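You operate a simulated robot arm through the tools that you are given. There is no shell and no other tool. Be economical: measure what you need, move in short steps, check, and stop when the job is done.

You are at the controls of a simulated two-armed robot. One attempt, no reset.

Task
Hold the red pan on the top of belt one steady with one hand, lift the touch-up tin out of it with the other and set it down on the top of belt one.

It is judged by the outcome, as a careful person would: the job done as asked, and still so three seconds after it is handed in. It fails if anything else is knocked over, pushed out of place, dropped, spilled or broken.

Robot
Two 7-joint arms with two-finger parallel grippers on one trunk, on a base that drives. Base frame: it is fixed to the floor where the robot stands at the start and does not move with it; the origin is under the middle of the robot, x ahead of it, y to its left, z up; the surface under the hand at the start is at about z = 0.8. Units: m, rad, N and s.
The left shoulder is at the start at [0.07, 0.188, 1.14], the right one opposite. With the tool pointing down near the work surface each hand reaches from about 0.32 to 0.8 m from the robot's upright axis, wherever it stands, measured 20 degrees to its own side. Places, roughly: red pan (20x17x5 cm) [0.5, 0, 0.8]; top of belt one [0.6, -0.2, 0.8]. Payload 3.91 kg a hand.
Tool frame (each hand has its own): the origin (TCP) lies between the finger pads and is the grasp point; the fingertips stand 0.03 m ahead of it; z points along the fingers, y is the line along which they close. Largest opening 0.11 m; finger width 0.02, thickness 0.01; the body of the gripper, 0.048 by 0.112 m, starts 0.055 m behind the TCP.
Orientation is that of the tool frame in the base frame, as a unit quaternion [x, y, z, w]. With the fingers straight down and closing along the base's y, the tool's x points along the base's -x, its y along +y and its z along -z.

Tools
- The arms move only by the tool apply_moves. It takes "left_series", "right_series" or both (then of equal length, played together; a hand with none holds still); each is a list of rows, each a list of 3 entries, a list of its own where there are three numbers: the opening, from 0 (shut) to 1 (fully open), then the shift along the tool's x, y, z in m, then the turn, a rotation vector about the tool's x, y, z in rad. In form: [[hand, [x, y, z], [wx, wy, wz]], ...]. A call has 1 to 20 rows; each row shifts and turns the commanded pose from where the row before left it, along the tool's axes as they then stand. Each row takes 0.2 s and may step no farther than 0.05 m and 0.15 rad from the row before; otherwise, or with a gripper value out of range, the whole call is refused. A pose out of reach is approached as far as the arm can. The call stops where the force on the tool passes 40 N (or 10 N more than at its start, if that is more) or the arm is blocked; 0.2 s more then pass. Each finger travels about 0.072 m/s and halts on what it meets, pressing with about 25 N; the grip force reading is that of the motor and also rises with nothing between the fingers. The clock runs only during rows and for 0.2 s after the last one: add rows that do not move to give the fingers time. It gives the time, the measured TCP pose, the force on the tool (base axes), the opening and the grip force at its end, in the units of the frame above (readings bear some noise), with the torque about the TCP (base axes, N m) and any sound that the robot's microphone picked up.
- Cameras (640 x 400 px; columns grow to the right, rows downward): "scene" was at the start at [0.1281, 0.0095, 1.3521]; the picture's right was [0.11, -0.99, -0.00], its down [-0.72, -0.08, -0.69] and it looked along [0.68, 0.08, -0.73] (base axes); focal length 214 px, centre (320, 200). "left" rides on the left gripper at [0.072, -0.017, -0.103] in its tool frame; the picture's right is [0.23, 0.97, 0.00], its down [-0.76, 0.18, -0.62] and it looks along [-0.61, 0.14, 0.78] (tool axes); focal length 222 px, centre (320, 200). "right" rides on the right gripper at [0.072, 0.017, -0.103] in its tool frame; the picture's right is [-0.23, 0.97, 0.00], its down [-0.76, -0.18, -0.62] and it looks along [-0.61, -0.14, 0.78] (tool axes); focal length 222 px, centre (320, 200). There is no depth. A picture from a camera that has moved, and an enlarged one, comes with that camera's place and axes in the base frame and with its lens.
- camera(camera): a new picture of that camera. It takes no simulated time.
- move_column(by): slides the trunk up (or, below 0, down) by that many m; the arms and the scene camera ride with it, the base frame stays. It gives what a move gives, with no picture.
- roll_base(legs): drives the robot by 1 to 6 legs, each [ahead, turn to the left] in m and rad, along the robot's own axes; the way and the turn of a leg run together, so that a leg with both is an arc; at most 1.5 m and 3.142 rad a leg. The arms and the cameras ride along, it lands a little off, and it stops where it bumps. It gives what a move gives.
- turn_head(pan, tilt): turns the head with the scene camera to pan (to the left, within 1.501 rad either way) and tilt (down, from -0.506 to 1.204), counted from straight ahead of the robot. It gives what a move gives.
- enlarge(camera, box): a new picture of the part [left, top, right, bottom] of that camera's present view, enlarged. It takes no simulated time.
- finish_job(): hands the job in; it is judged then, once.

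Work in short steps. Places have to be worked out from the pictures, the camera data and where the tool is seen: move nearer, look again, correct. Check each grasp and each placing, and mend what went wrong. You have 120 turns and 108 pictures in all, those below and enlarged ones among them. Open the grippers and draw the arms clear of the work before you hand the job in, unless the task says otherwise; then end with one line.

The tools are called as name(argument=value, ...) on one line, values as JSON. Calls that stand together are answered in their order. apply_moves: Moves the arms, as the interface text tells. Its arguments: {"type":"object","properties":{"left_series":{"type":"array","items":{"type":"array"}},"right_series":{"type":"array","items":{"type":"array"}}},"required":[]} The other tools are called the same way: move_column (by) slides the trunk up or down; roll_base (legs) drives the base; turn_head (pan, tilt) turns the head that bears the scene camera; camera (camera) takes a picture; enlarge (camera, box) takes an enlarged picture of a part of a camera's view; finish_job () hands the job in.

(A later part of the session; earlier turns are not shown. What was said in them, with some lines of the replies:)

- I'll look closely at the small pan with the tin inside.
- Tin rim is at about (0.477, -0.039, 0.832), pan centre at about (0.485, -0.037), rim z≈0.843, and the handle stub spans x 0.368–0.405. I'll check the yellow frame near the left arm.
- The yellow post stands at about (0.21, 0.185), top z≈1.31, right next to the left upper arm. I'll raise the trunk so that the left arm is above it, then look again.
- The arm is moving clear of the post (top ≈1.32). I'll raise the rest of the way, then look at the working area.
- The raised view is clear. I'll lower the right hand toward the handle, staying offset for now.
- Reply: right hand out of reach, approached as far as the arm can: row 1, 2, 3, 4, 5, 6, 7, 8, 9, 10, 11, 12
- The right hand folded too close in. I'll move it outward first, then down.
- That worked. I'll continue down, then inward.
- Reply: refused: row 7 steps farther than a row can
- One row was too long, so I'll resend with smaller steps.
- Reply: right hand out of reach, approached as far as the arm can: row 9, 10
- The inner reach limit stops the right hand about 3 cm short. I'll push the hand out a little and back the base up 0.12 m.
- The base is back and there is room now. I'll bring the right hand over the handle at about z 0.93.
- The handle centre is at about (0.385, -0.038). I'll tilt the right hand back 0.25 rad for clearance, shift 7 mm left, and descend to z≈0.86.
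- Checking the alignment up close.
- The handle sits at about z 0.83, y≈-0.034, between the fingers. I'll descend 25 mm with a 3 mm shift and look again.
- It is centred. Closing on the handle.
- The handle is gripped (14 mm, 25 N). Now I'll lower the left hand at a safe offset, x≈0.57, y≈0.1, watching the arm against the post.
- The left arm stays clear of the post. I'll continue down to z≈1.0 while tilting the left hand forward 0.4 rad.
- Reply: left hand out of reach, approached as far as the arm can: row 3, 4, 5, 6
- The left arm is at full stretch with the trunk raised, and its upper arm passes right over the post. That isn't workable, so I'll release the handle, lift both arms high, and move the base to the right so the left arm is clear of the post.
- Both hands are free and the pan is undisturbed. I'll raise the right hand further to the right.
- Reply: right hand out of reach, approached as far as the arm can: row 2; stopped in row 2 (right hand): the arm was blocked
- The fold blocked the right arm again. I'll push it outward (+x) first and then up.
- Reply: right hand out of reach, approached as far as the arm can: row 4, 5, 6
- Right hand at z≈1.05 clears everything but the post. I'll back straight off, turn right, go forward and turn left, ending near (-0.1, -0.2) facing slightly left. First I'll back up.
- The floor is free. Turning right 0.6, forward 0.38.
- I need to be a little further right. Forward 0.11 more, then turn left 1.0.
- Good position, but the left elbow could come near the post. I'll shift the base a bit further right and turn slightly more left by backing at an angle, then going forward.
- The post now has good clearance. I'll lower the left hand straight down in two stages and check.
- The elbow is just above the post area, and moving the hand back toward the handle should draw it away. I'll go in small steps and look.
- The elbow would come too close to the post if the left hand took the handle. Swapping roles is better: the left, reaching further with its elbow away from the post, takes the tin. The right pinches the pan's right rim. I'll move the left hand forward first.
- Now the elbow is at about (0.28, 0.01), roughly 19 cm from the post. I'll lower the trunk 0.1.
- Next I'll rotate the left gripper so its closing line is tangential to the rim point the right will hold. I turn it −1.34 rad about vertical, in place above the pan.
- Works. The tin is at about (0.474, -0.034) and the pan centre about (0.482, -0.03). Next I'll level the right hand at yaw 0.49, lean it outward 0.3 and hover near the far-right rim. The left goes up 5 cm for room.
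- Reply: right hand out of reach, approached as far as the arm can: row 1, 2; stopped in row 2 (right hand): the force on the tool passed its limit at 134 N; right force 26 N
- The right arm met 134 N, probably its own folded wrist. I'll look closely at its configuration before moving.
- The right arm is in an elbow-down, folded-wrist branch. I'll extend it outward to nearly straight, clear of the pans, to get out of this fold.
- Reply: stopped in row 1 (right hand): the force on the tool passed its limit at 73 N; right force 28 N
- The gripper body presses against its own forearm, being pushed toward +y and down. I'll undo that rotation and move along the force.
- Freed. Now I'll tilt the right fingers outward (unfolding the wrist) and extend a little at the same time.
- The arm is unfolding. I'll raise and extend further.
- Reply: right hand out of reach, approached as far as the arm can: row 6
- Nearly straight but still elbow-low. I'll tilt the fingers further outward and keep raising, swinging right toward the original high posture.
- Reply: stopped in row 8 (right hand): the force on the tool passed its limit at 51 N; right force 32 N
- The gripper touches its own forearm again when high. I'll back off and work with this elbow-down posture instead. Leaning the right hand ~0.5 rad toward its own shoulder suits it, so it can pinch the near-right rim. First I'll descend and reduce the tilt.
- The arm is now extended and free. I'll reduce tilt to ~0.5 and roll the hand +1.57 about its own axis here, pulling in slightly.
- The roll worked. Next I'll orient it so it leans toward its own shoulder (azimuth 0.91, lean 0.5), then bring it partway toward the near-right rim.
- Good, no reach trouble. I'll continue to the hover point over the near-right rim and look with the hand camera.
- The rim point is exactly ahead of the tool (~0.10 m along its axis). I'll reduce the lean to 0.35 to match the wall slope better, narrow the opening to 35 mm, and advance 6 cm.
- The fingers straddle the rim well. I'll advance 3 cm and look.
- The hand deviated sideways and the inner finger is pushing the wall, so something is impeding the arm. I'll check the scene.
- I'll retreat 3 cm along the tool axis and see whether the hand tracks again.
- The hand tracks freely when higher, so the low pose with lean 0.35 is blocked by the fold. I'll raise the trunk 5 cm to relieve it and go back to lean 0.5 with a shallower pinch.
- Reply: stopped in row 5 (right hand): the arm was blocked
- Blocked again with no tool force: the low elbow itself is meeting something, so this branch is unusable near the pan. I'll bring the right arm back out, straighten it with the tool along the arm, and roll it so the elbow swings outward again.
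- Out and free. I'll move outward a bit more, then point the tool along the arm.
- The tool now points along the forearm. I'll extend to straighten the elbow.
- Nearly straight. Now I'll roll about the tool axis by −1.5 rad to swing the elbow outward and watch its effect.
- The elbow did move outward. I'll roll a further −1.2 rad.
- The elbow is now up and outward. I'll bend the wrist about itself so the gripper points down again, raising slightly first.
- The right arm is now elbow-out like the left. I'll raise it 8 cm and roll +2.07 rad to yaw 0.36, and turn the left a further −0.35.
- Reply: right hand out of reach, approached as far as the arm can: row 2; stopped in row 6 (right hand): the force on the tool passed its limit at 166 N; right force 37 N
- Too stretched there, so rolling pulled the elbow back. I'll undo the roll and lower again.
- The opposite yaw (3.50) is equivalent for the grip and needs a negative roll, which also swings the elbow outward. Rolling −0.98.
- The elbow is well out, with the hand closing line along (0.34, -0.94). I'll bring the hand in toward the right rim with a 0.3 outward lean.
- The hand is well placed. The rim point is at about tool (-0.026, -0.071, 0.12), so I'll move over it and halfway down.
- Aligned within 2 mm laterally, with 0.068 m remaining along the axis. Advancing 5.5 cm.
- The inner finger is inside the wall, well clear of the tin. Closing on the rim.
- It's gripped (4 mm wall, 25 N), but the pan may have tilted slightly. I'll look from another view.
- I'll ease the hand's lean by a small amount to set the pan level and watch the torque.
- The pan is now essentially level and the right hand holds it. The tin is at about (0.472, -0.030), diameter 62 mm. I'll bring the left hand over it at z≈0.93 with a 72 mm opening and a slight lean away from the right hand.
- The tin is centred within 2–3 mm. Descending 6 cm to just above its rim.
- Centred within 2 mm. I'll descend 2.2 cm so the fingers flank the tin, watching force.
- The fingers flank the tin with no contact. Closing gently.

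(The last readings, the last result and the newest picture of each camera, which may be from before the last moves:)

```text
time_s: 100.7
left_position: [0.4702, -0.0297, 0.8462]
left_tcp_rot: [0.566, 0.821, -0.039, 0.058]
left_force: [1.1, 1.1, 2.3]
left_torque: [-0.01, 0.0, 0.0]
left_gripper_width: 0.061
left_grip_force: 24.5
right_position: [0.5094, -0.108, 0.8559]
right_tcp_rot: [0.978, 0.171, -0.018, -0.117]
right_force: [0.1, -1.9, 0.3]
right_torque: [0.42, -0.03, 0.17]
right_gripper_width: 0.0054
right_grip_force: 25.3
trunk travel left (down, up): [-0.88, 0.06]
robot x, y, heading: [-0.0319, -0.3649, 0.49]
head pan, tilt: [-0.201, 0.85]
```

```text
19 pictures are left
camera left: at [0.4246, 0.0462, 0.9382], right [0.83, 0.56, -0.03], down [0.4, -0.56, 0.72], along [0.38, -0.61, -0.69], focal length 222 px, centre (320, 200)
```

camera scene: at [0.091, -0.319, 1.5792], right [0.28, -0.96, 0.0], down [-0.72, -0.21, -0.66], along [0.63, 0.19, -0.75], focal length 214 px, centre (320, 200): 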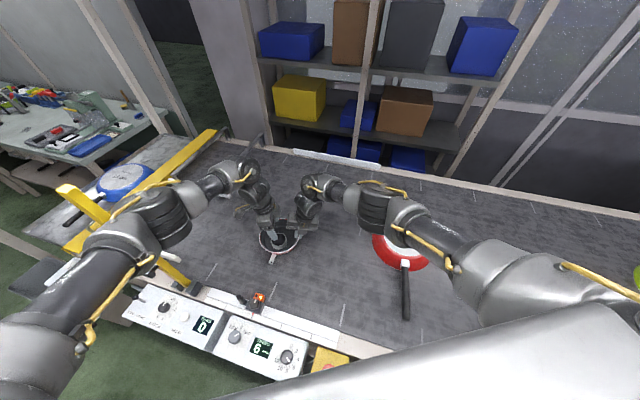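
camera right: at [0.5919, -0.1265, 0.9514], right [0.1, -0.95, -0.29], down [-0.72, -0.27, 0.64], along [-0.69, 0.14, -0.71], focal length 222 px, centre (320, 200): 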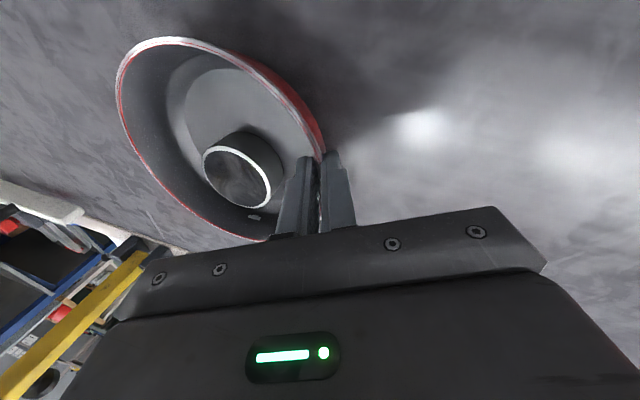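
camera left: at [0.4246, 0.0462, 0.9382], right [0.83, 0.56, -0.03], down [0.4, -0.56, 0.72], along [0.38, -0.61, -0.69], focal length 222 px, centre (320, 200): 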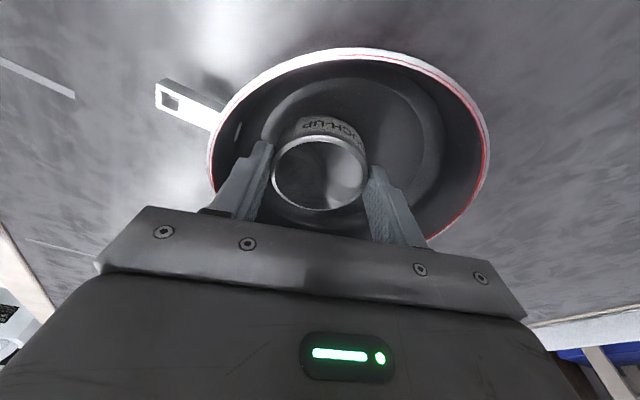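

The tin is gripped (61 mm, 24.5 N). Lifting straight up slowly, 6 cm.

apply_moves(left_series=[[0.4, [-0.0014, 0, -0.0099], [0, 0, 0]], [0.4, [-0.0021, 0, -0.0149], [0, 0, 0]], [0.4, [-0.0021, 0, -0.0149], [0, 0, 0]], [0.4, [-0.0028, 0, -0.0198], [0, 0, 0]], [0.4, [0, 0, 0], [0, 0, 0]]])

camera(camera="left")

camera(camera="scene")

```text
time_s: 101.9
left_position: [0.4689, -0.0288, 0.9068]
left_tcp_rot: [0.567, 0.821, -0.039, 0.057]
left_force: [-0.3, 0.3, -3.3]
left_torque: [0.04, -0.02, -0.02]
left_gripper_width: 0.0612
left_grip_force: 25.0
right_position: [0.5103, -0.1072, 0.8555]
right_tcp_rot: [0.978, 0.17, -0.018, -0.117]
right_force: [0.4, -1.6, 3.1]
right_torque: [0.39, 0.14, 0.22]
right_gripper_width: 0.0055
right_grip_force: 25.1
trunk travel left (down, up): [-0.88, 0.06]
robot x, y, heading: [-0.026, -0.3643, 0.486]
head pan, tilt: [-0.201, 0.85]
```

```text
18 pictures are left
camera left: at [0.4242, 0.0457, 0.9984], right [0.83, 0.56, -0.03], down [0.4, -0.56, 0.72], along [0.38, -0.61, -0.69], focal length 222 px, centre (320, 200)
```

left: 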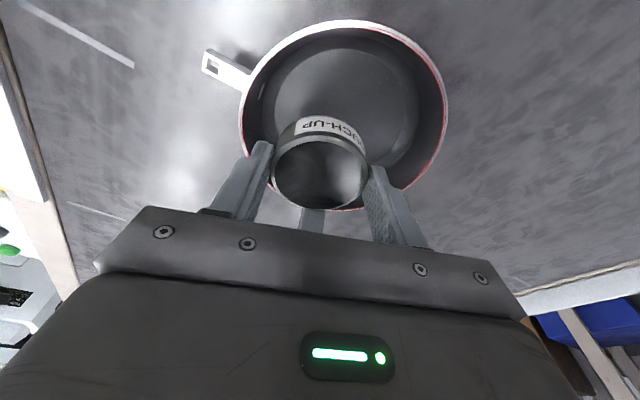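

```text
17 pictures are left
camera scene: at [0.0908, -0.3185, 1.5793], right [0.28, -0.96, 0.0], down [-0.72, -0.21, -0.66], along [0.63, 0.19, -0.75], focal length 214 px, centre (320, 200)
```

scene: 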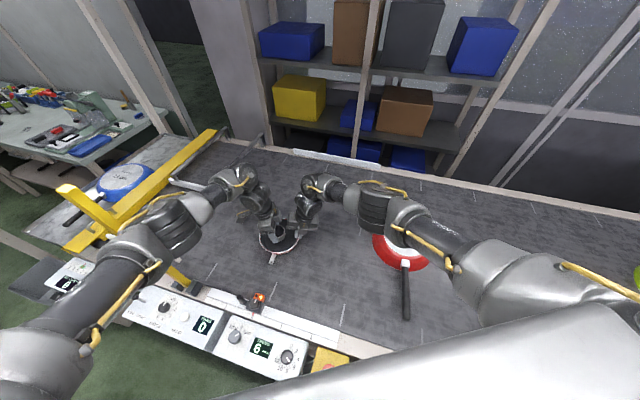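

The tin is out. I'll raise another 3.5 cm, then carry it back and to the right, to a clear spot near (0.375, -0.14). That keeps the left elbow away from the post. The right hand keeps holding the pan.

apply_moves(left_series=[[0.4, [-0.0025, 0, -0.0174], [0, 0, 0]], [0.4, [-0.0025, 0, -0.0174], [0, 0, 0]], [0.4, [0.0103, -0.0274, -0.0015], [0, 0, 0]], [0.4, [0.0103, -0.0274, -0.0015], [0, 0, 0]], [0.4, [0.0103, -0.0274, -0.0015], [0, 0, 0]], [0.4, [0, 0, 0], [0, 0, 0]]])

camera(camera="scene")

```text
time_s: 103.3
left_position: [0.3803, -0.03, 0.9417]
left_tcp_rot: [0.567, 0.821, -0.04, 0.056]
left_force: [0.5, 0.2, -4.4]
left_torque: [0.01, -0.01, 0.02]
left_gripper_width: 0.0615
left_grip_force: 24.9
right_position: [0.5095, -0.1075, 0.8572]
right_tcp_rot: [0.978, 0.17, -0.017, -0.117]
right_force: [-0.7, -1.0, 3.5]
right_torque: [0.41, 0.04, 0.18]
right_gripper_width: 0.0053
right_grip_force: 25.8
trunk travel left (down, up): [-0.88, 0.06]
robot x, y, heading: [-0.0222, -0.3643, 0.493]
head pan, tilt: [-0.201, 0.85]
```

```text
16 pictures are left
camera scene: at [0.091, -0.3187, 1.5792], right [0.28, -0.96, 0.0], down [-0.72, -0.21, -0.66], along [0.63, 0.19, -0.75], focal length 214 px, centre (320, 200)
```

scene: 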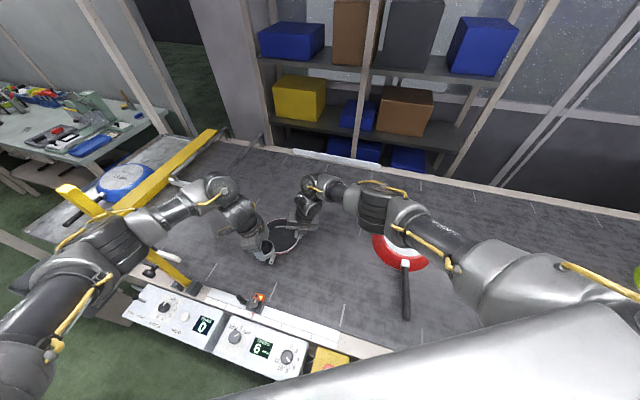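

The elbow is about 11 cm from the post. Moving the hand to −y draws it away, so I'll continue to the placing spot.

apply_moves(left_series=[[0.4, [-0.0248, -0.0116, 0.0035], [0, 0, 0]], [0.4, [-0.0248, -0.0116, 0.0035], [0, 0, 0]], [0.4, [-0.0248, -0.0116, 0.0035], [0, 0, 0]], [0.4, [-0.0248, -0.0116, 0.0035], [0, 0, 0]], [0.4, [0, 0, 0], [0, 0, 0]]])

camera(camera="scene")

camera(camera="left")

```text
time_s: 104.5
left_position: [0.3726, -0.1411, 0.9391]
left_tcp_rot: [0.567, 0.821, -0.041, 0.058]
left_force: [-0.1, 0.0, -3.7]
left_torque: [-0.02, 0.02, 0.0]
left_gripper_width: 0.0612
left_grip_force: 25.2
right_position: [0.5105, -0.1079, 0.8554]
right_tcp_rot: [0.978, 0.171, -0.018, -0.116]
right_force: [2.4, -2.0, 3.9]
right_torque: [0.3, 0.22, 0.04]
right_gripper_width: 0.0058
right_grip_force: 24.9
trunk travel left (down, up): [-0.88, 0.06]
robot x, y, heading: [-0.0263, -0.3617, 0.49]
head pan, tilt: [-0.201, 0.85]
```

```text
15 pictures are left
camera scene: at [0.0902, -0.3177, 1.5793], right [0.29, -0.96, 0.0], down [-0.72, -0.21, -0.66], along [0.63, 0.19, -0.75], focal length 214 px, centre (320, 200)
```

scene: 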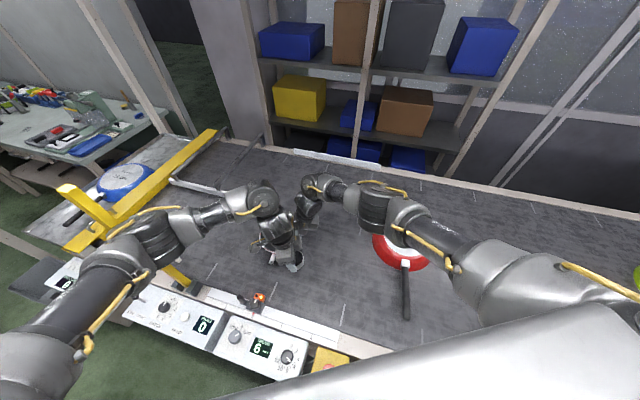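

```text
14 pictures are left
camera left: at [0.3272, -0.0662, 1.0317], right [0.83, 0.56, -0.03], down [0.4, -0.56, 0.72], along [0.38, -0.61, -0.69], focal length 222 px, centre (320, 200)
```

left: 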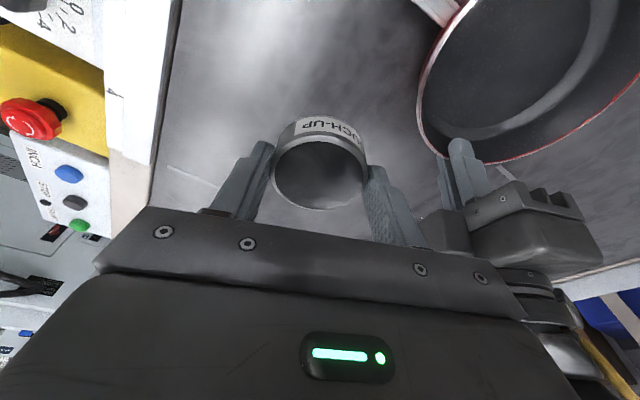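

The belt below is clear. Lowering 8.8 cm.

apply_moves(left_series=[[0.4, [0.0035, 0, 0.0248], [0, 0, 0]], [0.4, [0.0035, 0, 0.0248], [0, 0, 0]], [0.4, [0.0028, 0, 0.0198], [0, 0, 0]], [0.4, [0.0021, 0, 0.0149], [0, 0, 0]], [0.4, [0.0004, 0, 0.003], [0, 0, 0]], [0.4, [0, 0, 0], [0, 0, 0]]])

```text
time_s: 105.9
left_position: [0.3733, -0.1406, 0.8511]
left_tcp_rot: [0.566, 0.821, -0.039, 0.058]
left_force: [-0.3, 0.3, -3.6]
left_torque: [0.0, -0.01, 0.0]
left_gripper_width: 0.0611
left_grip_force: 25.4
right_position: [0.5103, -0.1081, 0.8566]
right_tcp_rot: [0.978, 0.17, -0.017, -0.116]
right_force: [0.1, -1.0, 4.3]
right_torque: [0.4, 0.15, -0.16]
right_gripper_width: 0.0054
right_grip_force: 24.8
trunk travel left (down, up): [-0.88, 0.06]
robot x, y, heading: [-0.0271, -0.3611, 0.492]
head pan, tilt: [-0.201, 0.85]
```

The tin is still hanging free (−3.6 N). I'll lower in 3 mm steps.

apply_moves(left_series=[[0.4, [0.0004, 0, 0.003], [0, 0, 0]], [0.4, [0.0004, 0, 0.003], [0, 0, 0]], [0.4, [0, 0, 0], [0, 0, 0]]])

```text
time_s: 106.7
left_position: [0.3734, -0.1396, 0.8466]
left_tcp_rot: [0.566, 0.821, -0.039, 0.058]
left_force: [0.6, -0.9, -2.9]
left_torque: [0.01, 0.0, 0.0]
left_gripper_width: 0.0613
left_grip_force: 25.1
right_position: [0.5096, -0.1074, 0.8571]
right_tcp_rot: [0.978, 0.17, -0.017, -0.116]
right_force: [0.5, -0.1, 3.1]
right_torque: [0.35, 0.16, -0.15]
right_gripper_width: 0.0055
right_grip_force: 24.6
trunk travel left (down, up): [-0.88, 0.06]
robot x, y, heading: [-0.0239, -0.3659, 0.497]
head pan, tilt: [-0.201, 0.85]
```

apply_moves(left_series=[[0.4, [0.0003, 0, 0.002], [0, 0, 0]], [0.4, [0.0003, 0, 0.002], [0, 0, 0]], [0.4, [0, 0, 0], [0, 0, 0]]])

```text
time_s: 107.5
left_position: [0.3723, -0.1395, 0.8429]
left_tcp_rot: [0.567, 0.821, -0.04, 0.059]
left_force: [0.0, 0.1, -3.6]
left_torque: [0.02, 0.02, 0.02]
left_gripper_width: 0.0612
left_grip_force: 24.5
right_position: [0.5096, -0.1077, 0.8571]
right_tcp_rot: [0.978, 0.17, -0.017, -0.117]
right_force: [0.6, 0.5, 4.6]
right_torque: [0.4, 0.09, 0.17]
right_gripper_width: 0.0055
right_grip_force: 24.8
trunk travel left (down, up): [-0.88, 0.06]
robot x, y, heading: [-0.0259, -0.3624, 0.487]
head pan, tilt: [-0.201, 0.85]
```

Still free at 0.843. Two more 2 mm steps.

apply_moves(left_series=[[0.4, [0.0003, 0, 0.002], [0, 0, 0]], [0.4, [0.0003, 0, 0.002], [0, 0, 0]], [0.4, [0, 0, 0], [0, 0, 0]]])

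```text
time_s: 108.3
left_position: [0.3734, -0.1406, 0.8407]
left_tcp_rot: [0.566, 0.821, -0.04, 0.06]
left_force: [-0.9, 1.4, 18.6]
left_torque: [-0.2, 0.18, -0.08]
left_gripper_width: 0.0616
left_grip_force: 25.2
right_position: [0.5095, -0.1083, 0.8571]
right_tcp_rot: [0.978, 0.17, -0.017, -0.116]
right_force: [1.5, 2.1, 1.3]
right_torque: [0.4, 0.0, -0.29]
right_gripper_width: 0.0054
right_grip_force: 25.0
trunk travel left (down, up): [-0.88, 0.06]
robot x, y, heading: [-0.0282, -0.3645, 0.488]
head pan, tilt: [-0.201, 0.85]
```

The tin is on the belt (contact 18.6 N). I'll relieve 1 mm, then open gently.

apply_moves(left_series=[[0.4, [-0.0002, 0, -0.0013], [0, 0, 0]], [0.57, [0, 0, 0], [0, 0, 0]], [0.62, [0, 0, 0], [0, 0, 0]], [0.68, [0, 0, 0], [0, 0, 0]], [0.68, [0, 0, 0], [0, 0, 0]]])

camera(camera="left")

```text
time_s: 109.5
left_position: [0.373, -0.1393, 0.8392]
left_tcp_rot: [0.567, 0.821, -0.04, 0.059]
left_force: [-0.5, -1.1, 0.3]
left_torque: [0.04, 0.0, -0.01]
left_gripper_width: 0.0748
left_grip_force: 0.1
right_position: [0.509, -0.1087, 0.8573]
right_tcp_rot: [0.978, 0.17, -0.018, -0.117]
right_force: [0.5, 0.4, 3.5]
right_torque: [0.33, 0.3, -0.2]
right_gripper_width: 0.0053
right_grip_force: 24.2
trunk travel left (down, up): [-0.88, 0.06]
robot x, y, heading: [-0.0279, -0.3643, 0.492]
head pan, tilt: [-0.201, 0.85]
```

```text
13 pictures are left
camera left: at [0.3277, -0.0647, 0.9323], right [0.83, 0.56, -0.03], down [0.4, -0.56, 0.72], along [0.38, -0.61, -0.69], focal length 222 px, centre (320, 200)
```

left: 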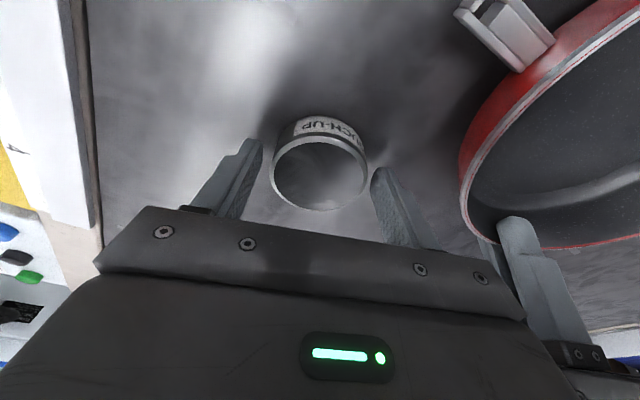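

Released cleanly and the tin stands on the belt. I'll raise the left hand straight up 14 cm.

apply_moves(left_series=[[0.68, [-0.0014, 0, -0.0099], [0, 0, 0]], [0.68, [-0.0028, 0, -0.0198], [0, 0, 0]], [0.68, [-0.0042, 0, -0.0297], [0, 0, 0]], [0.68, [-0.0056, 0, -0.0396], [0, 0, 0]], [0.68, [-0.0056, 0, -0.0396], [0, 0, 0]], [0.68, [0, 0, 0], [0, 0, 0]]])

camera(camera="left")

camera(camera="scene")

```text
time_s: 110.9
left_position: [0.3735, -0.14, 0.9818]
left_tcp_rot: [0.566, 0.821, -0.04, 0.058]
left_force: [0.9, -0.4, 1.1]
left_torque: [-0.04, -0.02, 0.0]
left_gripper_width: 0.0749
left_grip_force: 0.1
right_position: [0.51, -0.1081, 0.8558]
right_tcp_rot: [0.978, 0.17, -0.017, -0.116]
right_force: [0.0, -1.4, 3.3]
right_torque: [0.38, 0.14, 0.16]
right_gripper_width: 0.0053
right_grip_force: 25.6
trunk travel left (down, up): [-0.88, 0.06]
robot x, y, heading: [-0.0268, -0.367, 0.488]
head pan, tilt: [-0.201, 0.85]
```

```text
12 pictures are left
camera left: at [0.328, -0.0649, 1.0735], right [0.83, 0.56, -0.03], down [0.4, -0.56, 0.72], along [0.38, -0.61, -0.69], focal length 222 px, centre (320, 200)
```

left: 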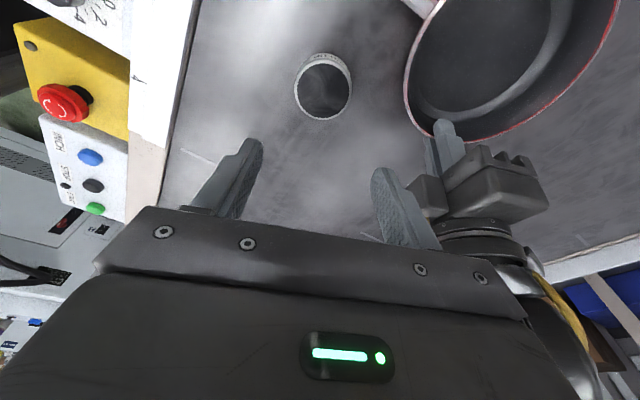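

```text
11 pictures are left
camera scene: at [0.0902, -0.3182, 1.5793], right [0.28, -0.96, 0.0], down [-0.72, -0.21, -0.66], along [0.63, 0.19, -0.75], focal length 214 px, centre (320, 200)
```

scene: 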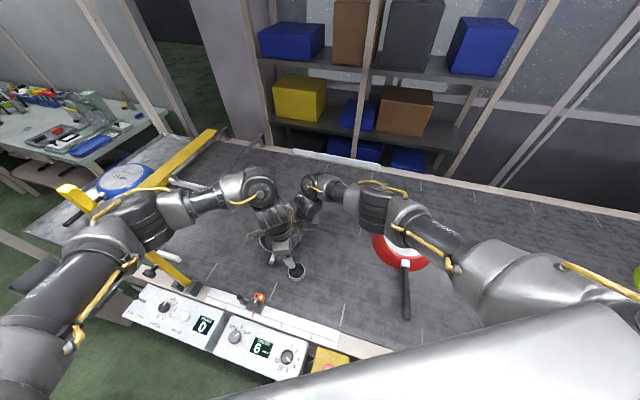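

The tin stands upright. Now I'll release the right hand from the rim slowly and withdraw along its axis.

apply_moves(right_series=[[0.1, [0, 0, 0], [0, 0, 0]], [0.2, [0, 0, 0], [0, 0, 0]], [0.34, [0, 0, 0], [0, 0, 0]], [0.34, [0, 0, 0], [0, 0, 0]], [0.34, [0, 0, -0.02], [0, 0, 0]], [0.34, [0, 0, -0.03], [0, 0, 0]], [0.34, [0, 0, -0.03], [0, 0, 0]], [0.34, [0, 0.03, -0.01], [0, 0, 0]], [0.34, [0.01, 0.035, -0.01], [0, 0, 0]], [0.34, [0.01, 0.035, -0.01], [0, 0, 0]]])

camera(camera="left")

camera(camera="scene")

```text
time_s: 113.1
left_position: [0.3745, -0.1401, 0.9812]
left_tcp_rot: [0.566, 0.821, -0.04, 0.058]
left_force: [1.6, -0.5, -0.3]
left_torque: [0.01, 0.0, -0.01]
left_gripper_width: 0.0748
left_grip_force: 0.0
right_position: [0.5673, -0.2192, 0.9415]
right_tcp_rot: [0.978, 0.17, -0.017, -0.117]
right_force: [0.4, -0.4, -0.7]
right_torque: [0.03, -0.01, -0.01]
right_gripper_width: 0.0374
right_grip_force: 0.1
trunk travel left (down, up): [-0.88, 0.06]
robot x, y, heading: [-0.0272, -0.3669, 0.486]
head pan, tilt: [-0.201, 0.85]
```

```text
10 pictures are left
camera left: at [0.3287, -0.0657, 1.0732], right [0.83, 0.56, -0.03], down [0.4, -0.56, 0.72], along [0.38, -0.61, -0.69], focal length 222 px, centre (320, 200)
```

left: 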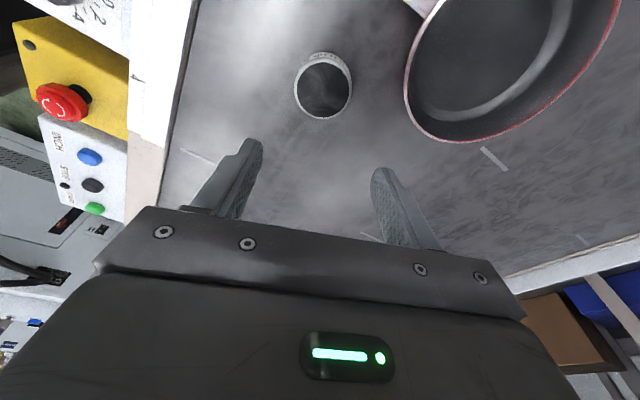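

```text
9 pictures are left
camera scene: at [0.0911, -0.3194, 1.5793], right [0.29, -0.96, 0.0], down [-0.72, -0.21, -0.66], along [0.63, 0.19, -0.75], focal length 214 px, centre (320, 200)
```

scene: 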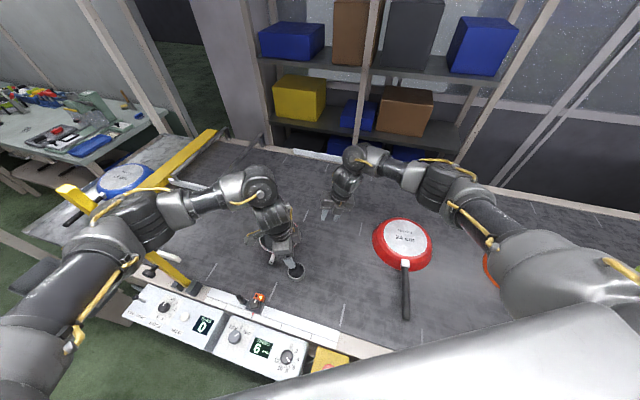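

Both are released and the tin and pan are steady. I'll draw both arms further clear with the grippers open.

apply_moves(left_series=[[1.0, [-0.0042, 0, -0.0297], [0, 0, 0]], [1.0, [-0.0042, 0, -0.0297], [0, 0, 0]], [1.0, [-0.0042, 0, -0.0297], [0, 0, 0]], [1.0, [0, 0, 0], [0, 0, 0]]], right_series=[[1.0, [0.01, 0.03, 0], [0, 0, 0]], [1.0, [0.01, 0.03, 0], [0, 0, 0]], [1.0, [0.01, 0.02, 0], [0, 0, 0]], [1.0, [0, 0, 0], [0, 0, 0]]])

camera(camera="scene")

camera(camera="left")

```text
time_s: 114.1
left_position: [0.3753, -0.1392, 1.0706]
left_tcp_rot: [0.566, 0.821, -0.04, 0.058]
left_force: [-1.1, 0.9, 0.5]
left_torque: [-0.01, -0.03, 0.03]
left_gripper_width: 0.11
left_grip_force: 0.0
right_position: [0.6269, -0.2805, 0.9198]
right_tcp_rot: [0.978, 0.17, -0.017, -0.116]
right_force: [0.4, -0.4, 0.4]
right_torque: [0.04, 0.0, 0.02]
right_gripper_width: 0.1099
right_grip_force: 0.0
trunk travel left (down, up): [-0.88, 0.06]
robot x, y, heading: [-0.0259, -0.3629, 0.488]
head pan, tilt: [-0.201, 0.85]
```

```text
8 pictures are left
camera scene: at [0.0907, -0.3177, 1.5792], right [0.29, -0.96, 0.0], down [-0.72, -0.21, -0.66], along [0.63, 0.19, -0.75], focal length 214 px, centre (320, 200)
```

scene: 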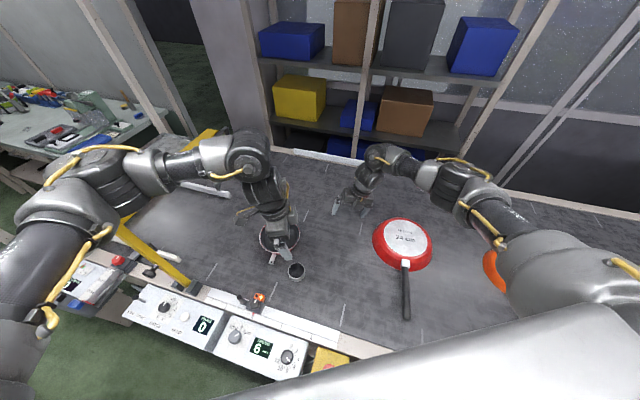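

```text
7 pictures are left
camera left: at [0.3289, -0.0634, 1.1625], right [0.83, 0.56, -0.03], down [0.4, -0.56, 0.72], along [0.38, -0.61, -0.69], focal length 222 px, centre (320, 200)
```

left: 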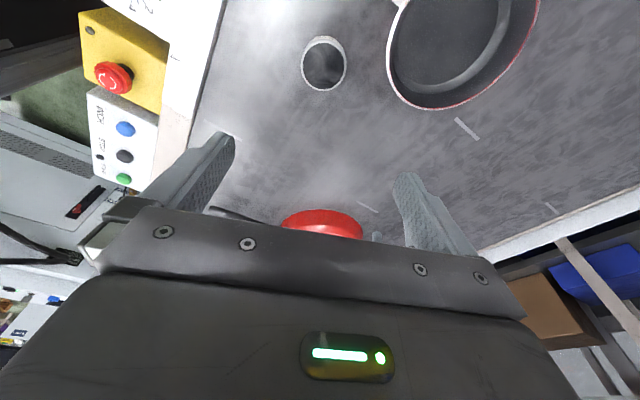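

The tin stands on the belt beside the pan, the pan is flat and in place, and both arms are clear with grippers open. Handing in.

finish_job()

```text
The job is handed in.
```

The touch-up tin is out of the red pan and standing upright on the top of belt one, about 4 cm from the pan. The right hand gripped the pan's rim while the left lifted the tin out and set it down. The pan shifted a few millimetres while I was getting the grip, and it sits flat. No other object on the belt looked moved, and both arms are drawn clear with the grippers open.
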